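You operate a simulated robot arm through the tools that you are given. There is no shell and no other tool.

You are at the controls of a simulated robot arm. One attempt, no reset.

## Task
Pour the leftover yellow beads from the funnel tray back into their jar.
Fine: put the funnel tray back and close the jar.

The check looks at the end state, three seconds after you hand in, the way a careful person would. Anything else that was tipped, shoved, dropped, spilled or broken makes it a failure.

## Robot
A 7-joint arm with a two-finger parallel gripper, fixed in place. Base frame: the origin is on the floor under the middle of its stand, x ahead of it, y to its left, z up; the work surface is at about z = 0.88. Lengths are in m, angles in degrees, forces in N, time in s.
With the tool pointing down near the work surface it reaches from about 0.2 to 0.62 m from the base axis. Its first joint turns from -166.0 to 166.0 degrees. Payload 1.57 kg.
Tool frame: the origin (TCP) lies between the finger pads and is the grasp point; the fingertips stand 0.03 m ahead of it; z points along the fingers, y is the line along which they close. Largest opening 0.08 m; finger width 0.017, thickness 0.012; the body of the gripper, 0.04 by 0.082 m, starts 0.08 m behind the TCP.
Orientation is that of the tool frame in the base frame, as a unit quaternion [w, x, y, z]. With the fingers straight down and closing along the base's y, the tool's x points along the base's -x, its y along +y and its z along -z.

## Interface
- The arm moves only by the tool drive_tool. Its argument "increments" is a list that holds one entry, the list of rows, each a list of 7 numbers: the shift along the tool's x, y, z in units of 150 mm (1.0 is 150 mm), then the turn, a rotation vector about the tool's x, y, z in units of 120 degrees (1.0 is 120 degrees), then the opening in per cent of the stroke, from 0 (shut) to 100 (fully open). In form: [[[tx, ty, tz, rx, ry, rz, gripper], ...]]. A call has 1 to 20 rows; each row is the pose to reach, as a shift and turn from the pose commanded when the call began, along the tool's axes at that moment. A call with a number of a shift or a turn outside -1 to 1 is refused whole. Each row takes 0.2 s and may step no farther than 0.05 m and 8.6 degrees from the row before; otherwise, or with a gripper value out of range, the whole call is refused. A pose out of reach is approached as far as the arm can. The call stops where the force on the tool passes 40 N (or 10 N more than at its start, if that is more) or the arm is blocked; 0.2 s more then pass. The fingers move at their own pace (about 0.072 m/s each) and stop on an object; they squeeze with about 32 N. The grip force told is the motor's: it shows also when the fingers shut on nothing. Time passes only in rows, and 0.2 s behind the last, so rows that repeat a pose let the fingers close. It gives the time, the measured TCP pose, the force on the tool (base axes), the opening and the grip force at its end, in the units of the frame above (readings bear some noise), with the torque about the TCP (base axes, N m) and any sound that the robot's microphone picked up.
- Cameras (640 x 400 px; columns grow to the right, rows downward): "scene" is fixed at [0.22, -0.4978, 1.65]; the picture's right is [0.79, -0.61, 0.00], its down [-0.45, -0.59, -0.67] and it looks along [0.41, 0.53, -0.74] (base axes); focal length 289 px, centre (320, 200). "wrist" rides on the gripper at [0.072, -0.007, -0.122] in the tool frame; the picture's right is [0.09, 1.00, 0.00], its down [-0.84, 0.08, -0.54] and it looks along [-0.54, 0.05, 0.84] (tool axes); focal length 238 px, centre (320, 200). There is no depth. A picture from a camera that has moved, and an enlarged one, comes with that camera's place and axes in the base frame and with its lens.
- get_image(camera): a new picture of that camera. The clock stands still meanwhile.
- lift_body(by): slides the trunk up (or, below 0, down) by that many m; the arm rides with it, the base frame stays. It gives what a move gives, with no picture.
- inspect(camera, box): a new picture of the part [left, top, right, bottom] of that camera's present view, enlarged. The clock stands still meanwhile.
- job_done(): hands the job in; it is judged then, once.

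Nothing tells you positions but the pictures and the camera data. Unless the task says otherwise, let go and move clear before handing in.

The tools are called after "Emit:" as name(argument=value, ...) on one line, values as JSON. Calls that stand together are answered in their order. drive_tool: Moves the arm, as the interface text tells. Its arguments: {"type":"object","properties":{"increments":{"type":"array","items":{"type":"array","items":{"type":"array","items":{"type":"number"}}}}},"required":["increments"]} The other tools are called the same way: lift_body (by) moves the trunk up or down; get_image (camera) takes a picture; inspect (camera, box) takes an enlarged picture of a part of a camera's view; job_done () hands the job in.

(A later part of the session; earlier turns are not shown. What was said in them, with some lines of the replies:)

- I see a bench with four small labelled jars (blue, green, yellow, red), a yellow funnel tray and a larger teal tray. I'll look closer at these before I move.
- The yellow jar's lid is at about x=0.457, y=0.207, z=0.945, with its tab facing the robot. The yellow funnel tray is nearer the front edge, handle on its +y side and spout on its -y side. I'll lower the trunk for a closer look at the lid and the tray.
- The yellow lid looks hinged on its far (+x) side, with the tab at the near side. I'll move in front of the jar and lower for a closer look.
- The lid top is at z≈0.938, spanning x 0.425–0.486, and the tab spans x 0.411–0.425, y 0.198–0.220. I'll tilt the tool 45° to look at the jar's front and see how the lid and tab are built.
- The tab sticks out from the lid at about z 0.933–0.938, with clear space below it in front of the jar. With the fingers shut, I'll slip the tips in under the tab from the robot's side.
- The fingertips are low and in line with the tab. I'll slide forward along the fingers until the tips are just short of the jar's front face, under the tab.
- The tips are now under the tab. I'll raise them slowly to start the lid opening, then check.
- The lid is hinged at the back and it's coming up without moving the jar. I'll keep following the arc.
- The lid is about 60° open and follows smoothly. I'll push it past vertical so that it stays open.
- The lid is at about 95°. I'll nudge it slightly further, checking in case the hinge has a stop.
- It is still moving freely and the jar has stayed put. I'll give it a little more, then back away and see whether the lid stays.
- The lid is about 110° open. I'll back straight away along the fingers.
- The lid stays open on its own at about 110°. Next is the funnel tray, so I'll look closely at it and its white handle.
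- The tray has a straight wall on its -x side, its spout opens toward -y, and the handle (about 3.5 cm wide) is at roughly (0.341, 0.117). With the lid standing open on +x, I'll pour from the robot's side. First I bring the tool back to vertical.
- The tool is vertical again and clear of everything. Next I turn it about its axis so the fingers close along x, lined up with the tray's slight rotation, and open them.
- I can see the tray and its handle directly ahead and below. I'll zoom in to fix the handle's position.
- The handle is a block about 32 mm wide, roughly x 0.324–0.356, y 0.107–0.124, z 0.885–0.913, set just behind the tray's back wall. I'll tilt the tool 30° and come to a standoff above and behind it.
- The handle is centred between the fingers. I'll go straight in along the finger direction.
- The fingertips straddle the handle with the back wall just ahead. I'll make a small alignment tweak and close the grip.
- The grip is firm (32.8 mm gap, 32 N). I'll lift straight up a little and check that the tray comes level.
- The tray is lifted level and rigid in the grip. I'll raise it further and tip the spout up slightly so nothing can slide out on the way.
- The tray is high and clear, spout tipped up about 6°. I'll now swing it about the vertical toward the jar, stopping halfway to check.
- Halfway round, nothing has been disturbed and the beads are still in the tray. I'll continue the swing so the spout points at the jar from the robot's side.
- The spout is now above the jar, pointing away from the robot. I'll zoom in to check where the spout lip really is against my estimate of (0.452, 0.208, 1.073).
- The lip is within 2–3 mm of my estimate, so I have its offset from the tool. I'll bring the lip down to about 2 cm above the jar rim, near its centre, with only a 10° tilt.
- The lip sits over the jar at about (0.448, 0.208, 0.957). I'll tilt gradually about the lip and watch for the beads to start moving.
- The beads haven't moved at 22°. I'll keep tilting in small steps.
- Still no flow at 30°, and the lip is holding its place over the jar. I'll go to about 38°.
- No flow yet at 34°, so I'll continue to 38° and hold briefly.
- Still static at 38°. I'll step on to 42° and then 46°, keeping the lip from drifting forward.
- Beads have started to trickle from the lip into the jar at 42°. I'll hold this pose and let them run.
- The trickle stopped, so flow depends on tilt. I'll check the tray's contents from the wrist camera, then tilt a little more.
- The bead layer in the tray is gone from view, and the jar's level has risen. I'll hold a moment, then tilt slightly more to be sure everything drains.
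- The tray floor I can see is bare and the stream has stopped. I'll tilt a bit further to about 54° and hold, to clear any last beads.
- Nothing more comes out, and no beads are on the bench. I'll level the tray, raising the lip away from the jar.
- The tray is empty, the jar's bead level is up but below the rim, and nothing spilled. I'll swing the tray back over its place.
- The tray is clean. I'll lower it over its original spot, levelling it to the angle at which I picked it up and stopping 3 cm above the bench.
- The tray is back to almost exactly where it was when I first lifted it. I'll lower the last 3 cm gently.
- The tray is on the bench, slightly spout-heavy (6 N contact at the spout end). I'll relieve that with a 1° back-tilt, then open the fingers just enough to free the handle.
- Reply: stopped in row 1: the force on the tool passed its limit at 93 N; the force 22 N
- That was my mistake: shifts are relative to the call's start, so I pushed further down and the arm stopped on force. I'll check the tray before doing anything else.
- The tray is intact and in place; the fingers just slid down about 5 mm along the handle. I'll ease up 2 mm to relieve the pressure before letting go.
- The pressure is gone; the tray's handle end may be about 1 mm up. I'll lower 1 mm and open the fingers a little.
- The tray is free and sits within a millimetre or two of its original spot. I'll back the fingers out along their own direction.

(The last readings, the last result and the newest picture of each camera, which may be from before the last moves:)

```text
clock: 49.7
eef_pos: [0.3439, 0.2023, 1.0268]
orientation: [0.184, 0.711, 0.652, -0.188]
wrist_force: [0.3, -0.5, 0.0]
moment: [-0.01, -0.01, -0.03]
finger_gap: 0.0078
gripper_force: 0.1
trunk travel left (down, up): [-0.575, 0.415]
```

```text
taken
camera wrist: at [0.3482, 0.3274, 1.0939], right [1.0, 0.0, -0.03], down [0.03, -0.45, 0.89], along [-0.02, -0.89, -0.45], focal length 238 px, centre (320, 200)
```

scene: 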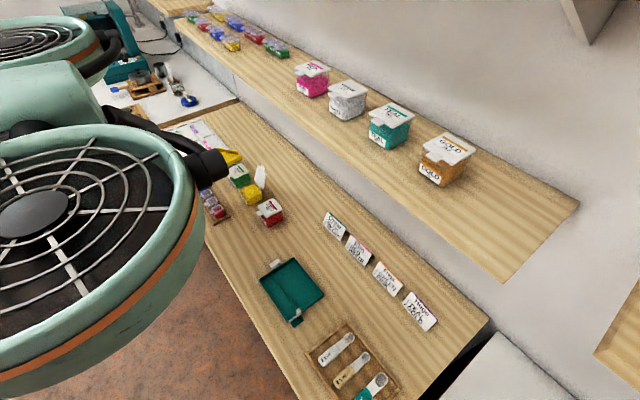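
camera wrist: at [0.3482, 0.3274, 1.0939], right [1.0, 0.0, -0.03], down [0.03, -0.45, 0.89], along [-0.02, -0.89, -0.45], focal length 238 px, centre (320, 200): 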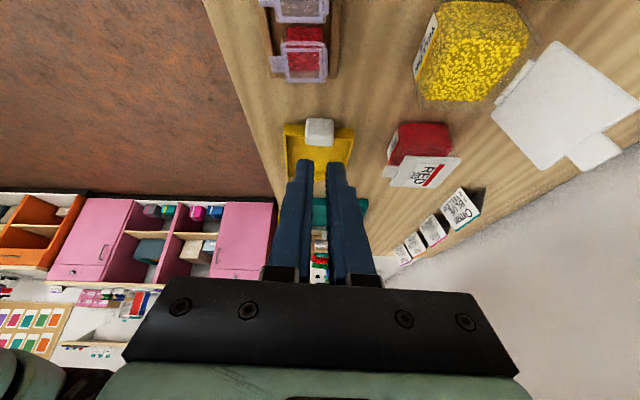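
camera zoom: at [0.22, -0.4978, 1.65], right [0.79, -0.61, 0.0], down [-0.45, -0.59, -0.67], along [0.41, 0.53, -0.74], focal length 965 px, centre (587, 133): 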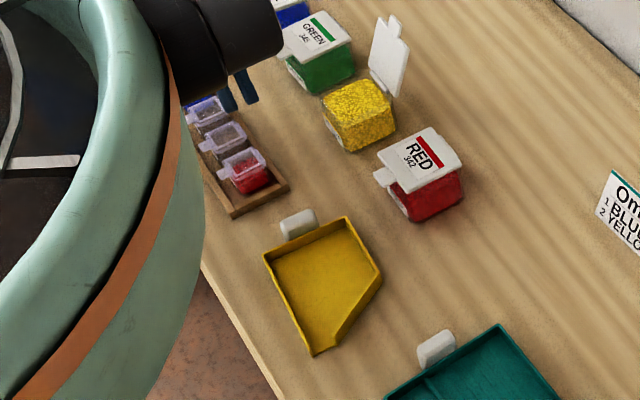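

The tray is back in place and empty. Now for the lid: I'll turn the tool to point away from the robot again with the fingers shut, staying above everything.

Emit:
drive_tool(increments=[[[-0.0083, 0.0312, -0.0254, -0.0331, 0.0011, -0.0562, 0], [-0.0165, 0.0623, -0.0508, -0.0662, 0.0022, -0.1124, 0], [-0.0248, 0.0935, -0.0763, -0.0994, 0.0032, -0.1687, 0], [-0.033, 0.1247, -0.1017, -0.1325, 0.0043, -0.2249, 0], [-0.0413, 0.1558, -0.1271, -0.1656, 0.0054, -0.2811, 0], [-0.0495, 0.187, -0.1525, -0.1987, 0.0065, -0.3373, 0], [-0.0578, 0.2182, -0.1779, -0.2318, 0.0075, -0.3935, 0], [-0.066, 0.2493, -0.2033, -0.2649, 0.0086, -0.4497, 0], [-0.0743, 0.2805, -0.2288, -0.2981, 0.0097, -0.506, 0], [-0.0825, 0.3117, -0.2542, -0.3312, 0.0108, -0.5622, 0], [-0.0908, 0.3428, -0.2796, -0.3643, 0.0118, -0.6184, 0], [-0.099, 0.374, -0.305, -0.3974, 0.0129, -0.6746, 0]]])

Emit:
get_image(camera="wrist")

Emit:
inspect(camera="scene", box=[190, 120, 310, 240])

```text
clock: 52.3
eef_pos: [0.4027, 0.2066, 1.0746]
orientation: [0.263, 0.008, 0.965, 0.006]
wrist_force: [0.4, -0.5, -0.4]
moment: [-0.04, 0.02, 0.0]
finger_gap: 0.0
gripper_force: 21.7
trunk travel left (down, up): [-0.575, 0.415]
```

```text
taken
camera wrist: at [0.2792, 0.2023, 1.1423], right [-0.07, 1.0, -0.03], down [0.45, 0.06, 0.89], along [0.89, 0.05, -0.45], focal length 238 px, centre (320, 200)
```

wrist: 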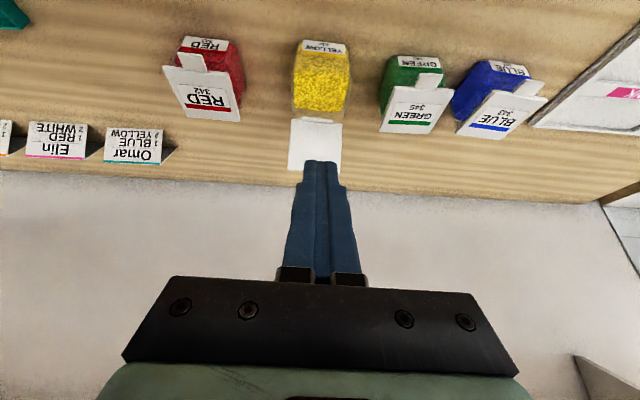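

```text
3.33 times, centred on (250, 180) of scene
camera zoom: at [0.22, -0.4978, 1.65], right [0.79, -0.61, 0.0], down [-0.45, -0.59, -0.67], along [0.41, 0.53, -0.74], focal length 965 px, centre (553, 267)
```

zoom: 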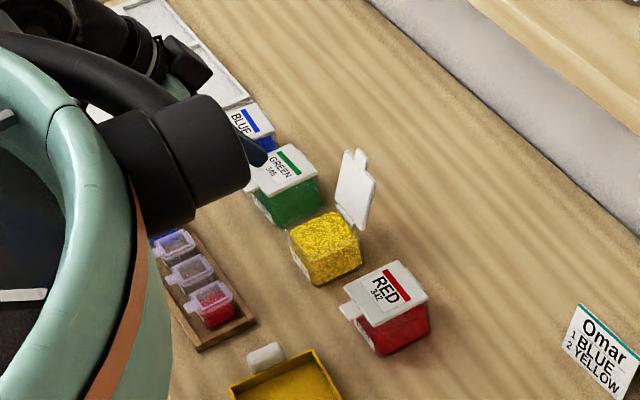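

Lid tip checks out at about (0.518, 0.208, 1.005). I'll confirm the jar's fill is below the rim before closing.

Emit:
inspect(camera="scene", box=[235, 160, 280, 205])

Emit:
inspect(camera="wrist", box=[270, 20, 370, 120])

```text
8.89 times, centred on (258, 182) of scene
camera zoom: at [0.22, -0.4978, 1.65], right [0.79, -0.61, 0.0], down [-0.45, -0.59, -0.67], along [0.41, 0.53, -0.74], focal length 2572 px, centre (876, 356)
```

zoom: 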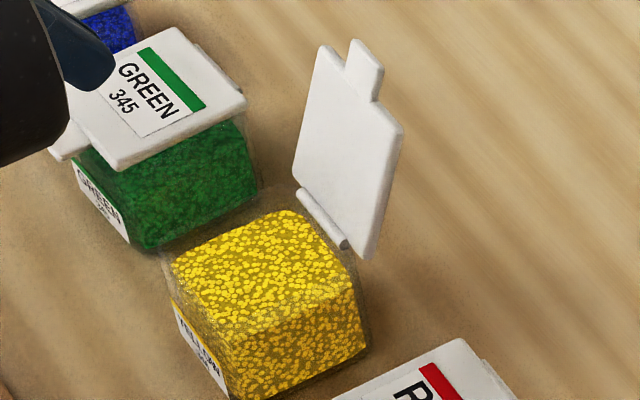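

```text
4.00 times, centred on (320, 70) of wrist
camera zoom: at [0.2792, 0.2023, 1.1423], right [-0.07, 1.0, -0.03], down [0.45, 0.06, 0.89], along [0.89, 0.05, -0.45], focal length 953 px, centre (320, 720)
```

zoom: 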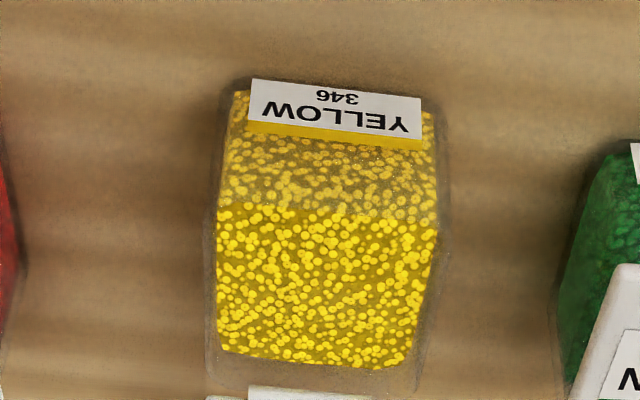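

The beads are below the rim. With the fingers angled outward, I'll pass over the open lid to a spot behind it.

Emit:
drive_tool(increments=[[[-0.1625, 0.002, 0.1059, 0, 0, 0, 0], [-0.325, 0.004, 0.2118, 0, 0, 0, 0], [-0.4874, 0.006, 0.3177, 0, 0, 0, 0], [-0.6499, 0.008, 0.4236, 0, 0, 0, 0], [-0.8124, 0.009, 0.5295, 0, 0, 0, 0]]])

Emit:
inspect(camera="scene", box=[200, 110, 320, 230])

Emit:
get_image(camera="wrist")

Emit:
get_image(camera="scene")

```text
clock: 53.5
eef_pos: [0.5477, 0.2056, 1.0679]
orientation: [0.262, 0.009, 0.965, 0.006]
wrist_force: [0.1, 0.1, -0.8]
moment: [0.01, -0.02, 0.03]
finger_gap: 0.0
gripper_force: 21.3
trunk travel left (down, up): [-0.575, 0.415]
```

```text
3.33 times, centred on (260, 170) of scene
camera zoom: at [0.22, -0.4978, 1.65], right [0.79, -0.61, 0.0], down [-0.45, -0.59, -0.67], along [0.41, 0.53, -0.74], focal length 965 px, centre (520, 300)
```

zoom: 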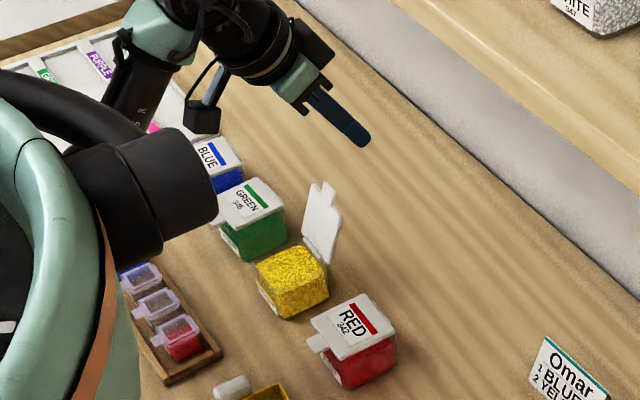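

```text
taken
camera wrist: at [0.4246, 0.2003, 1.1354], right [-0.07, 1.0, -0.03], down [0.45, 0.06, 0.89], along [0.89, 0.05, -0.45], focal length 238 px, centre (320, 200)
```

wrist: 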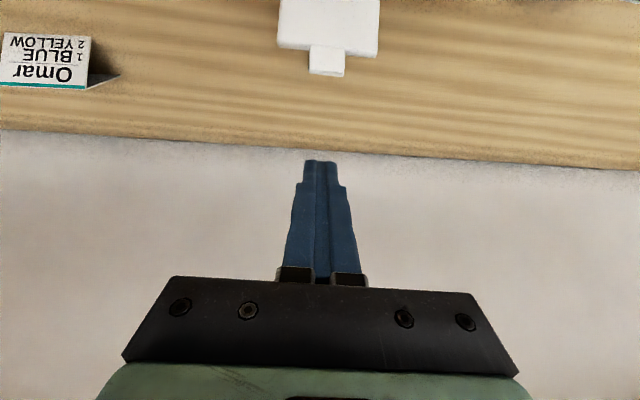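

```text
taken
```

scene: 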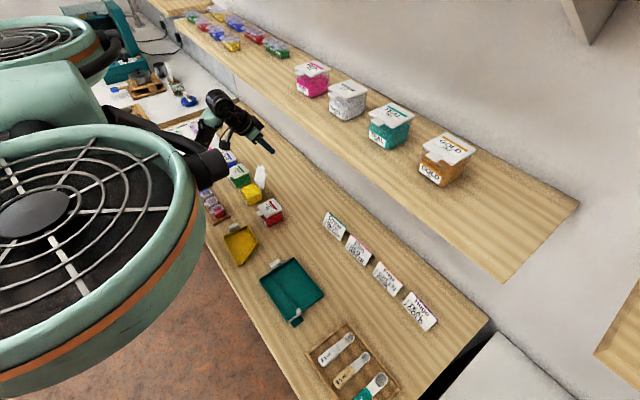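

The fingers are past the lid tip and clear. I'll go straight down behind the lid.

Emit:
drive_tool(increments=[[[0.0567, 0.005, 0.0963, 0, 0, 0, 0], [0.1133, 0.01, 0.1925, 0, 0, 0, 0], [0.17, 0.013, 0.2888, 0, 0, 0, 0], [0.2267, 0.013, 0.385, 0, 0, 0, 0]]])

Emit:
inspect(camera="scene", box=[220, 130, 300, 210])

Emit:
get_image(camera="wrist")

```text
clock: 54.5
eef_pos: [0.5477, 0.2092, 1.0]
orientation: [0.262, 0.008, 0.965, 0.006]
wrist_force: [-0.2, 0.8, 0.3]
moment: [0.04, 0.0, -0.01]
finger_gap: 0.0
gripper_force: 21.3
trunk travel left (down, up): [-0.575, 0.415]
```

```text
5.00 times, centred on (260, 170) of scene
camera zoom: at [0.22, -0.4978, 1.65], right [0.79, -0.61, 0.0], down [-0.45, -0.59, -0.67], along [0.41, 0.53, -0.74], focal length 1447 px, centre (620, 350)
```

zoom: 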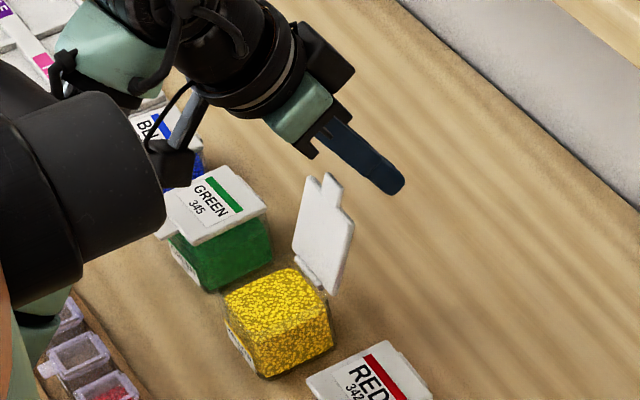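

```text
taken
camera wrist: at [0.4246, 0.2042, 1.0673], right [-0.07, 1.0, -0.03], down [0.45, 0.06, 0.89], along [0.89, 0.05, -0.45], focal length 238 px, centre (320, 200)
```

wrist: 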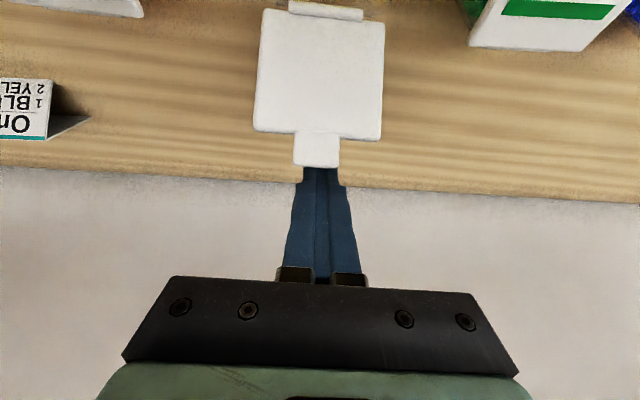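

The fingers are right behind the lid's tab. I'll draw them slowly back toward the robot to bring the lid upright.

Emit:
drive_tool(increments=[[[0.055, 0, -0.0324, 0, 0, 0, 0], [0.11, 0, -0.0648, 0, 0, 0, 0], [0.15, 0, -0.0884, 0, 0, 0, 0], [0.19, 0, -0.112, 0, 0, 0, 0], [0.23, 0, -0.1355, 0, 0, 0, 0], [0.2487, 0, -0.1465, 0, 0, 0, 0]]])

Emit:
inspect(camera="scene", box=[220, 130, 300, 210])

Emit:
get_image(camera="wrist")

```text
clock: 55.9
eef_pos: [0.504, 0.2108, 1.0006]
orientation: [0.263, 0.008, 0.965, 0.006]
wrist_force: [0.2, -0.9, -1.0]
moment: [0.02, 0.04, -0.02]
finger_gap: 0.0
gripper_force: 21.1
trunk travel left (down, up): [-0.575, 0.415]
```

```text
5.00 times, centred on (260, 170) of scene
camera zoom: at [0.22, -0.4978, 1.65], right [0.79, -0.61, 0.0], down [-0.45, -0.59, -0.67], along [0.41, 0.53, -0.74], focal length 1447 px, centre (620, 350)
```

zoom: 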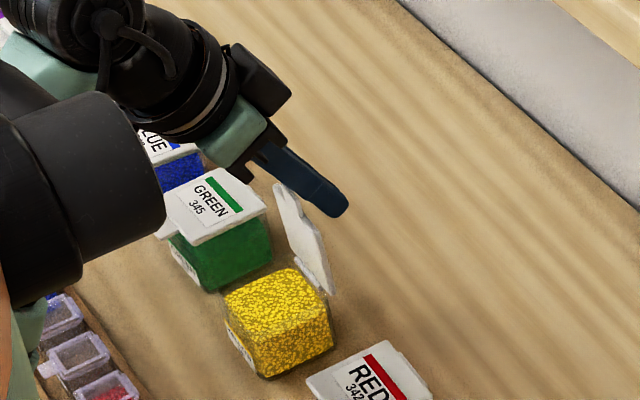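

```text
taken
camera wrist: at [0.3807, 0.2061, 1.0689], right [-0.07, 1.0, -0.03], down [0.45, 0.06, 0.89], along [0.89, 0.05, -0.45], focal length 238 px, centre (320, 200)
```

wrist: 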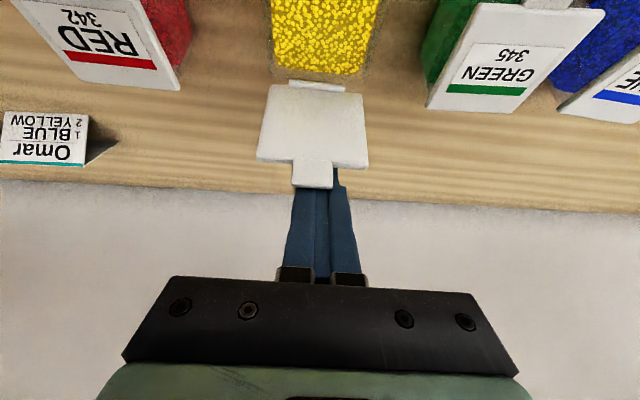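

The lid is near vertical and following. I'll continue until it leans over the jar.

Emit:
drive_tool(increments=[[[0.048, 0, -0.0285, 0, 0, 0, 0], [0.097, 0, -0.057, 0, 0, 0, 0], [0.145, 0, -0.0854, 0, 0, 0, 0], [0.194, 0, -0.1139, 0, 0, 0, 0], [0.242, 0, -0.1424, 0, 0, 0, 0]]])

Emit:
inspect(camera="scene", box=[220, 130, 300, 210])

Emit:
get_image(camera="wrist")

```text
clock: 57.1
eef_pos: [0.4613, 0.211, 1.0]
orientation: [0.262, 0.008, 0.965, 0.006]
wrist_force: [-0.4, 0.4, 0.5]
moment: [0.02, 0.01, -0.02]
finger_gap: 0.0
gripper_force: 21.2
trunk travel left (down, up): [-0.575, 0.415]
```

```text
5.00 times, centred on (260, 170) of scene
camera zoom: at [0.22, -0.4978, 1.65], right [0.79, -0.61, 0.0], down [-0.45, -0.59, -0.67], along [0.41, 0.53, -0.74], focal length 1447 px, centre (620, 350)
```

zoom: 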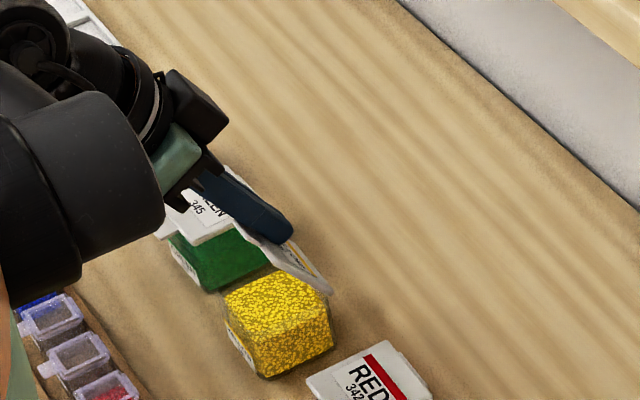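

```text
taken
camera wrist: at [0.3377, 0.2058, 1.0689], right [-0.07, 1.0, -0.03], down [0.45, 0.06, 0.89], along [0.89, 0.05, -0.45], focal length 238 px, centre (320, 200)
```

wrist: 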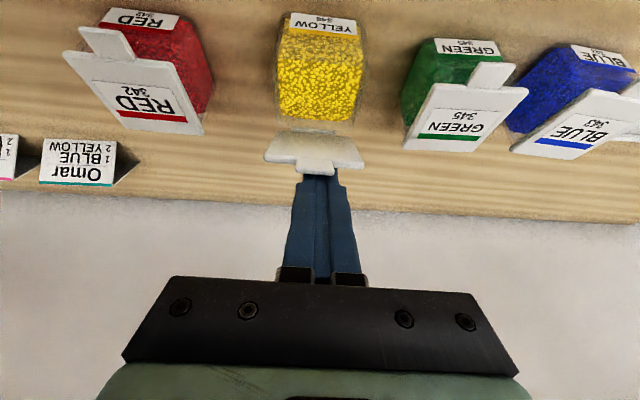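

The lid leans over the jar at roughly 55–60°. I'll follow it down in an arc.

Emit:
drive_tool(increments=[[[0.032, 0, -0.0005, 0, 0, 0, 0], [0.064, 0, -0.001, 0, 0, 0, 0], [0.106, 0, -0.006, 0, 0, 0, 0], [0.1475, 0, -0.011, 0, 0, 0, 0], [0.1745, 0, -0.003, 0, 0, 0, 0], [0.2014, 0, 0.0045, 0, 0, 0, 0], [0.23, 0, 0.016, 0, 0, 0, 0], [0.259, 0, 0.027, 0, 0, 0, 0]]])

Emit:
inspect(camera="scene", box=[220, 130, 300, 210])

Emit:
get_image(camera="wrist")

```text
clock: 58.9
eef_pos: [0.4301, 0.2126, 0.9791]
orientation: [0.263, 0.008, 0.965, 0.006]
wrist_force: [0.7, -0.5, 0.4]
moment: [0.02, -0.01, 0.03]
finger_gap: 0.0
gripper_force: 21.6
trunk travel left (down, up): [-0.575, 0.415]
```

```text
5.00 times, centred on (260, 170) of scene
camera zoom: at [0.22, -0.4978, 1.65], right [0.79, -0.61, 0.0], down [-0.45, -0.59, -0.67], along [0.41, 0.53, -0.74], focal length 1447 px, centre (620, 350)
```

zoom: 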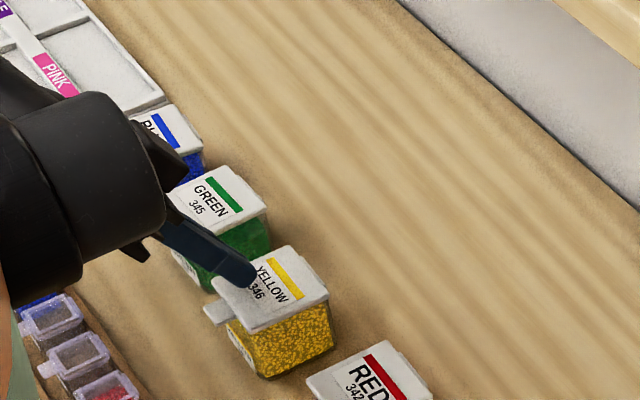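

```text
taken
camera wrist: at [0.3062, 0.2066, 1.0459], right [-0.07, 1.0, -0.03], down [0.45, 0.06, 0.89], along [0.89, 0.05, -0.45], focal length 238 px, centre (320, 200)
```

wrist: 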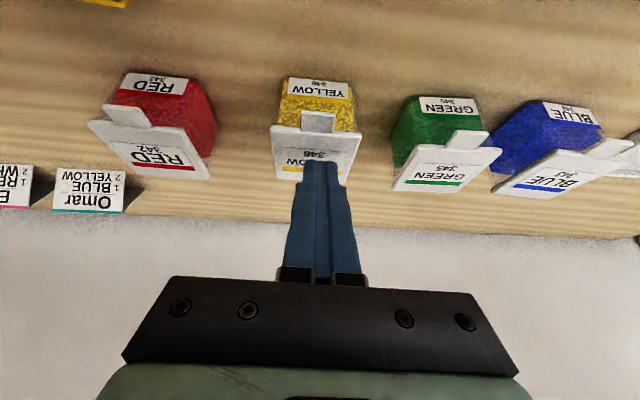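

The lid is almost shut (about 10°). I'll press straight down in small steps while watching the force.

Emit:
drive_tool(increments=[[[0.0085, -0.008, 0.0144, 0, 0, 0, 0], [0.0169, -0.016, 0.0287, 0, 0, 0, 0], [0.0254, -0.024, 0.0431, 0, 0, 0, 0]]])

Emit:
inspect(camera="scene", box=[220, 150, 290, 210])

Emit:
inspect(camera="wrist", box=[240, 60, 400, 200])

```text
clock: 59.7
eef_pos: [0.4298, 0.2078, 0.9713]
orientation: [0.262, 0.008, 0.965, 0.006]
wrist_force: [0.4, 0.2, -0.1]
moment: [0.04, 0.01, 0.02]
finger_gap: 0.0
gripper_force: 21.7
trunk travel left (down, up): [-0.575, 0.415]
```

```text
6.67 times, centred on (255, 180) of scene
camera zoom: at [0.22, -0.4978, 1.65], right [0.79, -0.61, 0.0], down [-0.45, -0.59, -0.67], along [0.41, 0.53, -0.74], focal length 1929 px, centre (753, 333)
```

zoom: 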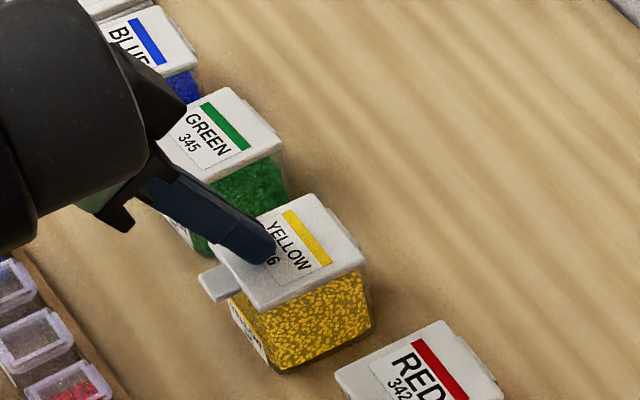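

```text
2.86 times, centred on (320, 130) of wrist
camera zoom: at [0.3066, 0.2032, 1.0383], right [-0.07, 1.0, -0.03], down [0.45, 0.06, 0.89], along [0.89, 0.05, -0.45], focal length 681 px, centre (320, 400)
```

zoom: 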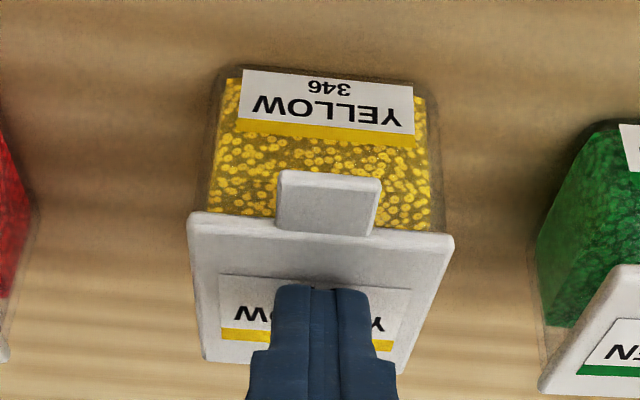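

Emit:
drive_tool(increments=[[[0.005, 0, 0.0086, 0, 0, 0, 0], [0.0101, 0, 0.0172, 0, 0, 0, 0], [0.0118, 0, 0.0201, 0, 0, 0, 0]]])

Emit:
inspect(camera="scene", box=[220, 150, 290, 210])

Emit:
inspect(camera="wrist", box=[240, 60, 400, 200])

```text
clock: 60.5
eef_pos: [0.4288, 0.2084, 0.9686]
orientation: [0.263, 0.008, 0.965, 0.006]
wrist_force: [-0.7, -0.8, 2.2]
moment: [-0.05, 0.0, 0.04]
finger_gap: 0.0
gripper_force: 20.9
trunk travel left (down, up): [-0.575, 0.415]
```

```text
6.67 times, centred on (255, 180) of scene
camera zoom: at [0.22, -0.4978, 1.65], right [0.79, -0.61, 0.0], down [-0.45, -0.59, -0.67], along [0.41, 0.53, -0.74], focal length 1929 px, centre (753, 333)
```

zoom: 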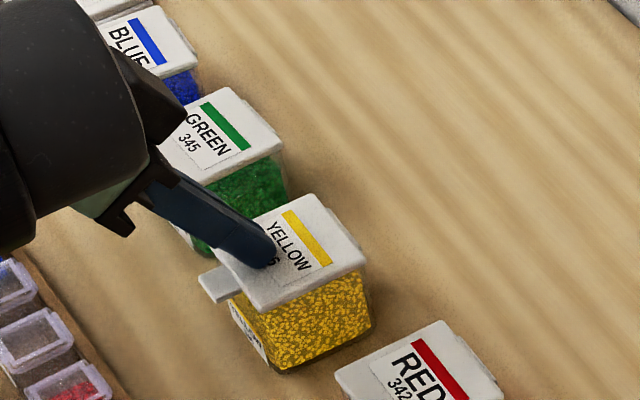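

```text
2.86 times, centred on (320, 130) of wrist
camera zoom: at [0.3062, 0.2035, 1.0352], right [-0.07, 1.0, -0.03], down [0.45, 0.06, 0.89], along [0.89, 0.05, -0.45], focal length 681 px, centre (320, 400)
```

zoom: 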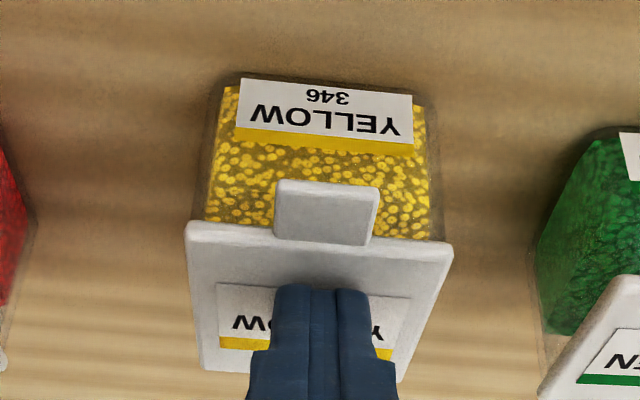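

The lid is down and I feel 2 N of contact. I'll press 1–2 mm more for a firm close.

Emit:
drive_tool(increments=[[[0.0034, 0, 0.0057, 0, 0, 0, 0], [0.0051, 0, 0.0086, 0, 0, 0, 0]]])

```text
clock: 61.1
eef_pos: [0.4291, 0.2084, 0.9667]
orientation: [0.263, 0.008, 0.965, 0.007]
wrist_force: [-1.8, 0.9, 6.0]
moment: [0.02, -0.04, -0.02]
finger_gap: 0.0001
gripper_force: 21.5
trunk travel left (down, up): [-0.575, 0.415]
```

Emit:
drive_tool(increments=[[[0.0034, 0, 0.0057, 0, 0, 0, 0], [0.0068, 0, 0.0115, 0, 0, 0, 0]]])

Emit:
inspect(camera="wrist", box=[240, 60, 400, 200])

```text
clock: 61.7
eef_pos: [0.4302, 0.209, 0.966]
orientation: [0.264, 0.008, 0.965, 0.008]
wrist_force: [-1.2, 1.2, 13.3]
moment: [0.04, -0.02, 0.05]
finger_gap: 0.0
gripper_force: 21.4
trunk travel left (down, up): [-0.575, 0.415]
```

```text
2.86 times, centred on (320, 130) of wrist
camera zoom: at [0.3059, 0.2035, 1.0324], right [-0.07, 1.0, -0.03], down [0.44, 0.06, 0.89], along [0.89, 0.05, -0.45], focal length 681 px, centre (320, 400)
```

zoom: 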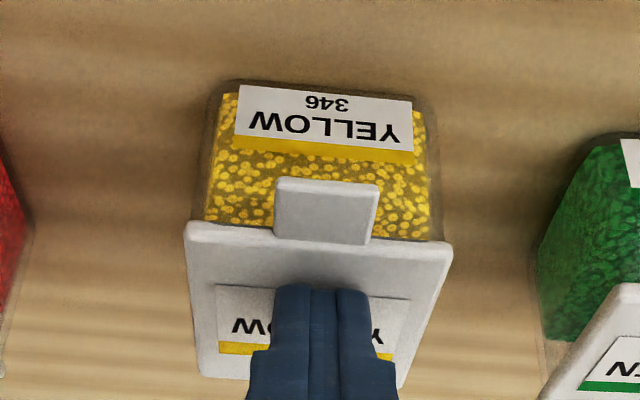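

The lid is firmly shut at 13 N. I'll lift straight off and check everything.

Emit:
drive_tool(increments=[[[-0.017, 0, -0.0287, 0, 0, 0, 0], [-0.05, 0, -0.086, 0, 0, 0, 0], [-0.118, 0, -0.201, 0, 0, 0, 0], [-0.22, 0, -0.373, 0, 0, 0, 0], [-0.338, 0, -0.5745, 0, 0, 0, 0], [-0.47, 0, -0.8, 0, 0, 0, 0]]])

Emit:
get_image(camera="scene")

Emit:
get_image(camera="wrist")

Emit:
inspect(camera="scene", box=[200, 130, 340, 280])

Emit:
inspect(camera="wrist", box=[240, 0, 420, 120])

```text
clock: 63.1
eef_pos: [0.4298, 0.2073, 1.1031]
orientation: [0.262, 0.01, 0.965, 0.006]
wrist_force: [-0.6, 0.1, 0.1]
moment: [0.01, -0.02, 0.0]
finger_gap: 0.0
gripper_force: 21.0
trunk travel left (down, up): [-0.575, 0.415]
```

```text
taken
```

scene: 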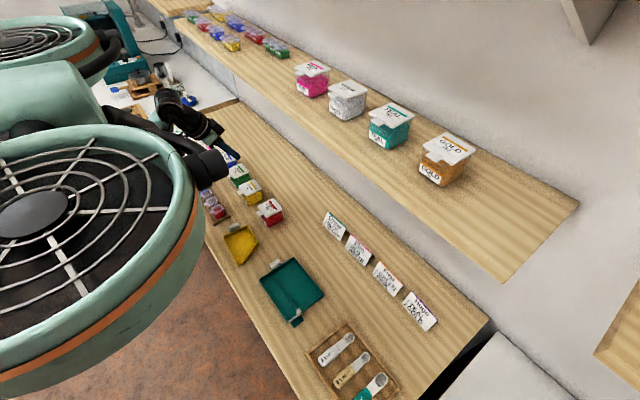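

```text
taken
camera wrist: at [0.3067, 0.202, 1.1701], right [-0.07, 1.0, -0.03], down [0.45, 0.06, 0.89], along [0.89, 0.05, -0.45], focal length 238 px, centre (320, 200)
```

wrist: 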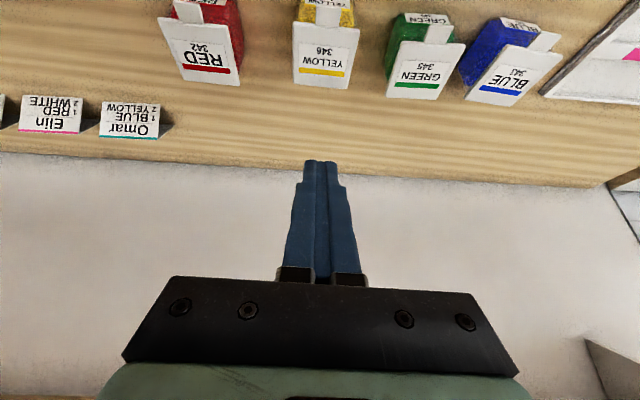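

```text
2.67 times, centred on (270, 205) of scene
camera zoom: at [0.22, -0.4978, 1.65], right [0.79, -0.61, 0.0], down [-0.45, -0.59, -0.67], along [0.41, 0.53, -0.74], focal length 772 px, centre (453, 187)
```

zoom: 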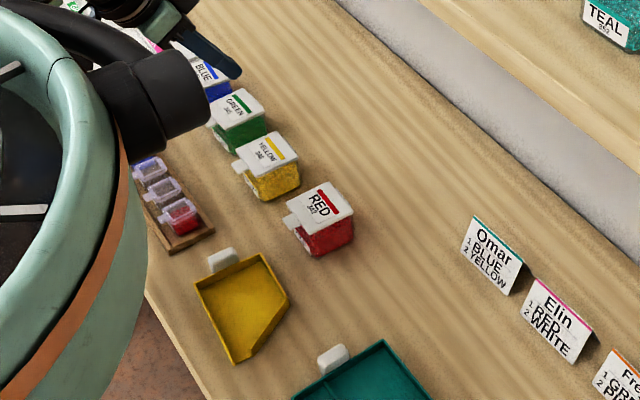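

```text
3.33 times, centred on (330, 60) of wrist
camera zoom: at [0.3067, 0.202, 1.1701], right [-0.07, 1.0, -0.03], down [0.45, 0.06, 0.89], along [0.89, 0.05, -0.45], focal length 794 px, centre (287, 667)
```

zoom: 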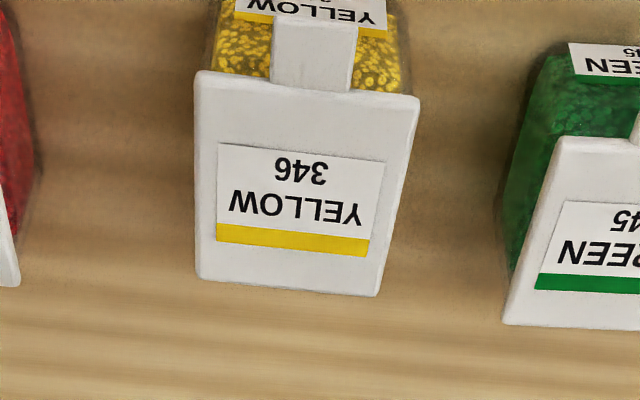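

The jar looks closed in its original place, and the tray is back in its spot. I'll move the arm further up and clear, then do a last check for stray beads and that the lid stays shut.

Emit:
drive_tool(increments=[[[-0.05, 0, -0.15, 0, 0.0625, 0, 0], [-0.1, 0, -0.3, 0, 0.125, 0, 0], [-0.13, 0, -0.45, 0, 0.1875, 0, 0], [-0.15, 0, -0.6, 0, 0.25, 0, 0], [-0.15, 0, -0.7, 0, 0.25, 0, 20], [-0.15, 0, -0.7, 0, 0.25, 0, 50]]])

Emit:
get_image(camera="wrist")

Emit:
inspect(camera="wrist", box=[180, 0, 480, 180])

Emit:
inspect(camera="scene", box=[215, 150, 295, 230])

Emit:
inspect(camera="scene", box=[205, 205, 285, 285])

```text
clock: 64.5
eef_pos: [0.3956, 0.2046, 1.1984]
orientation: [-0.003, 0.008, 1.0, 0.006]
wrist_force: [-0.2, 0.2, -0.5]
moment: [-0.01, 0.0, 0.0]
finger_gap: 0.04
gripper_force: 0.0
trunk travel left (down, up): [-0.575, 0.415]
```

```text
taken
camera wrist: at [0.3247, 0.1984, 1.3208], right [-0.08, 1.0, 0.01], down [0.84, 0.06, 0.54], along [0.54, 0.05, -0.84], focal length 238 px, centre (320, 200)
```

wrist: 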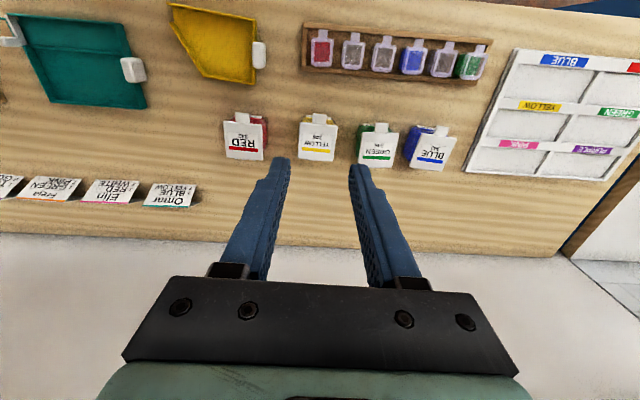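

```text
2.13 times, centred on (330, 90) of wrist
camera zoom: at [0.3247, 0.1984, 1.3208], right [-0.08, 1.0, 0.01], down [0.84, 0.06, 0.54], along [0.54, 0.05, -0.84], focal length 508 px, centre (299, 435)
```

zoom: 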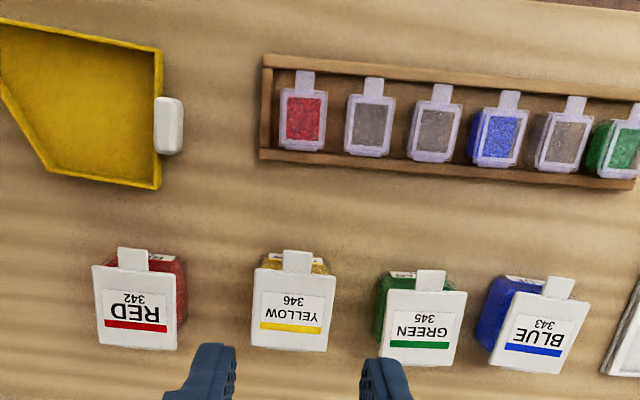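

```text
5.00 times, centred on (255, 190) of scene
camera zoom: at [0.22, -0.4978, 1.65], right [0.79, -0.61, 0.0], down [-0.45, -0.59, -0.67], along [0.41, 0.53, -0.74], focal length 1447 px, centre (645, 250)
```

zoom: 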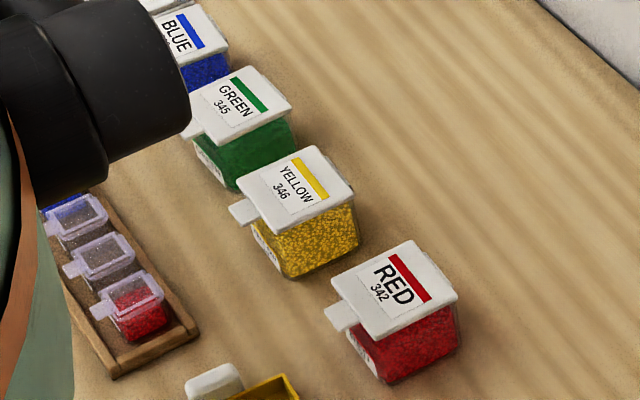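

```text
5.00 times, centred on (245, 245) of scene
camera zoom: at [0.22, -0.4978, 1.65], right [0.79, -0.61, 0.0], down [-0.45, -0.59, -0.67], along [0.41, 0.53, -0.74], focal length 1447 px, centre (695, -25)
```

zoom: 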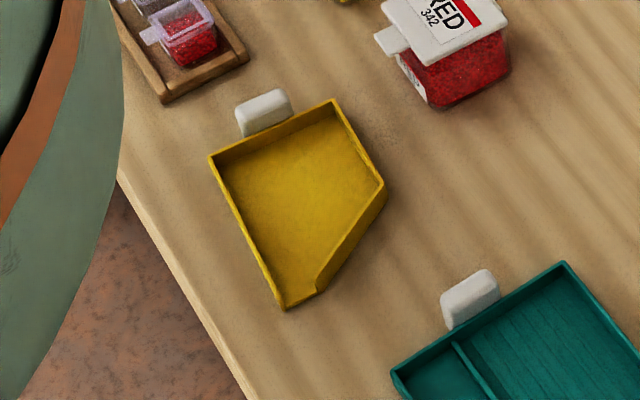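

The yellow jar is shut in its original place with the beads inside. The funnel tray is empty and back on its spot, no beads are on the bench, the other items look undisturbed, and the arm is clear. I'm handing in.

Emit:
job_done()

```text
The job is handed in.
```

The job is handed in. The leftover yellow beads are back in their jar, the lid is pressed shut, and the empty funnel tray is back in its place, within a millimetre or two. I saw no spilled beads, and the other jars, vials and trays look undisturbed.

While putting the tray down I made one mistake. A wrong move command pressed the gripped tray into the bench, peaking at 93 N before the arm stopped. The fingers slid about 5 mm down the handle. The tray looked intact and hadn't shifted, so I eased off and released it normally.
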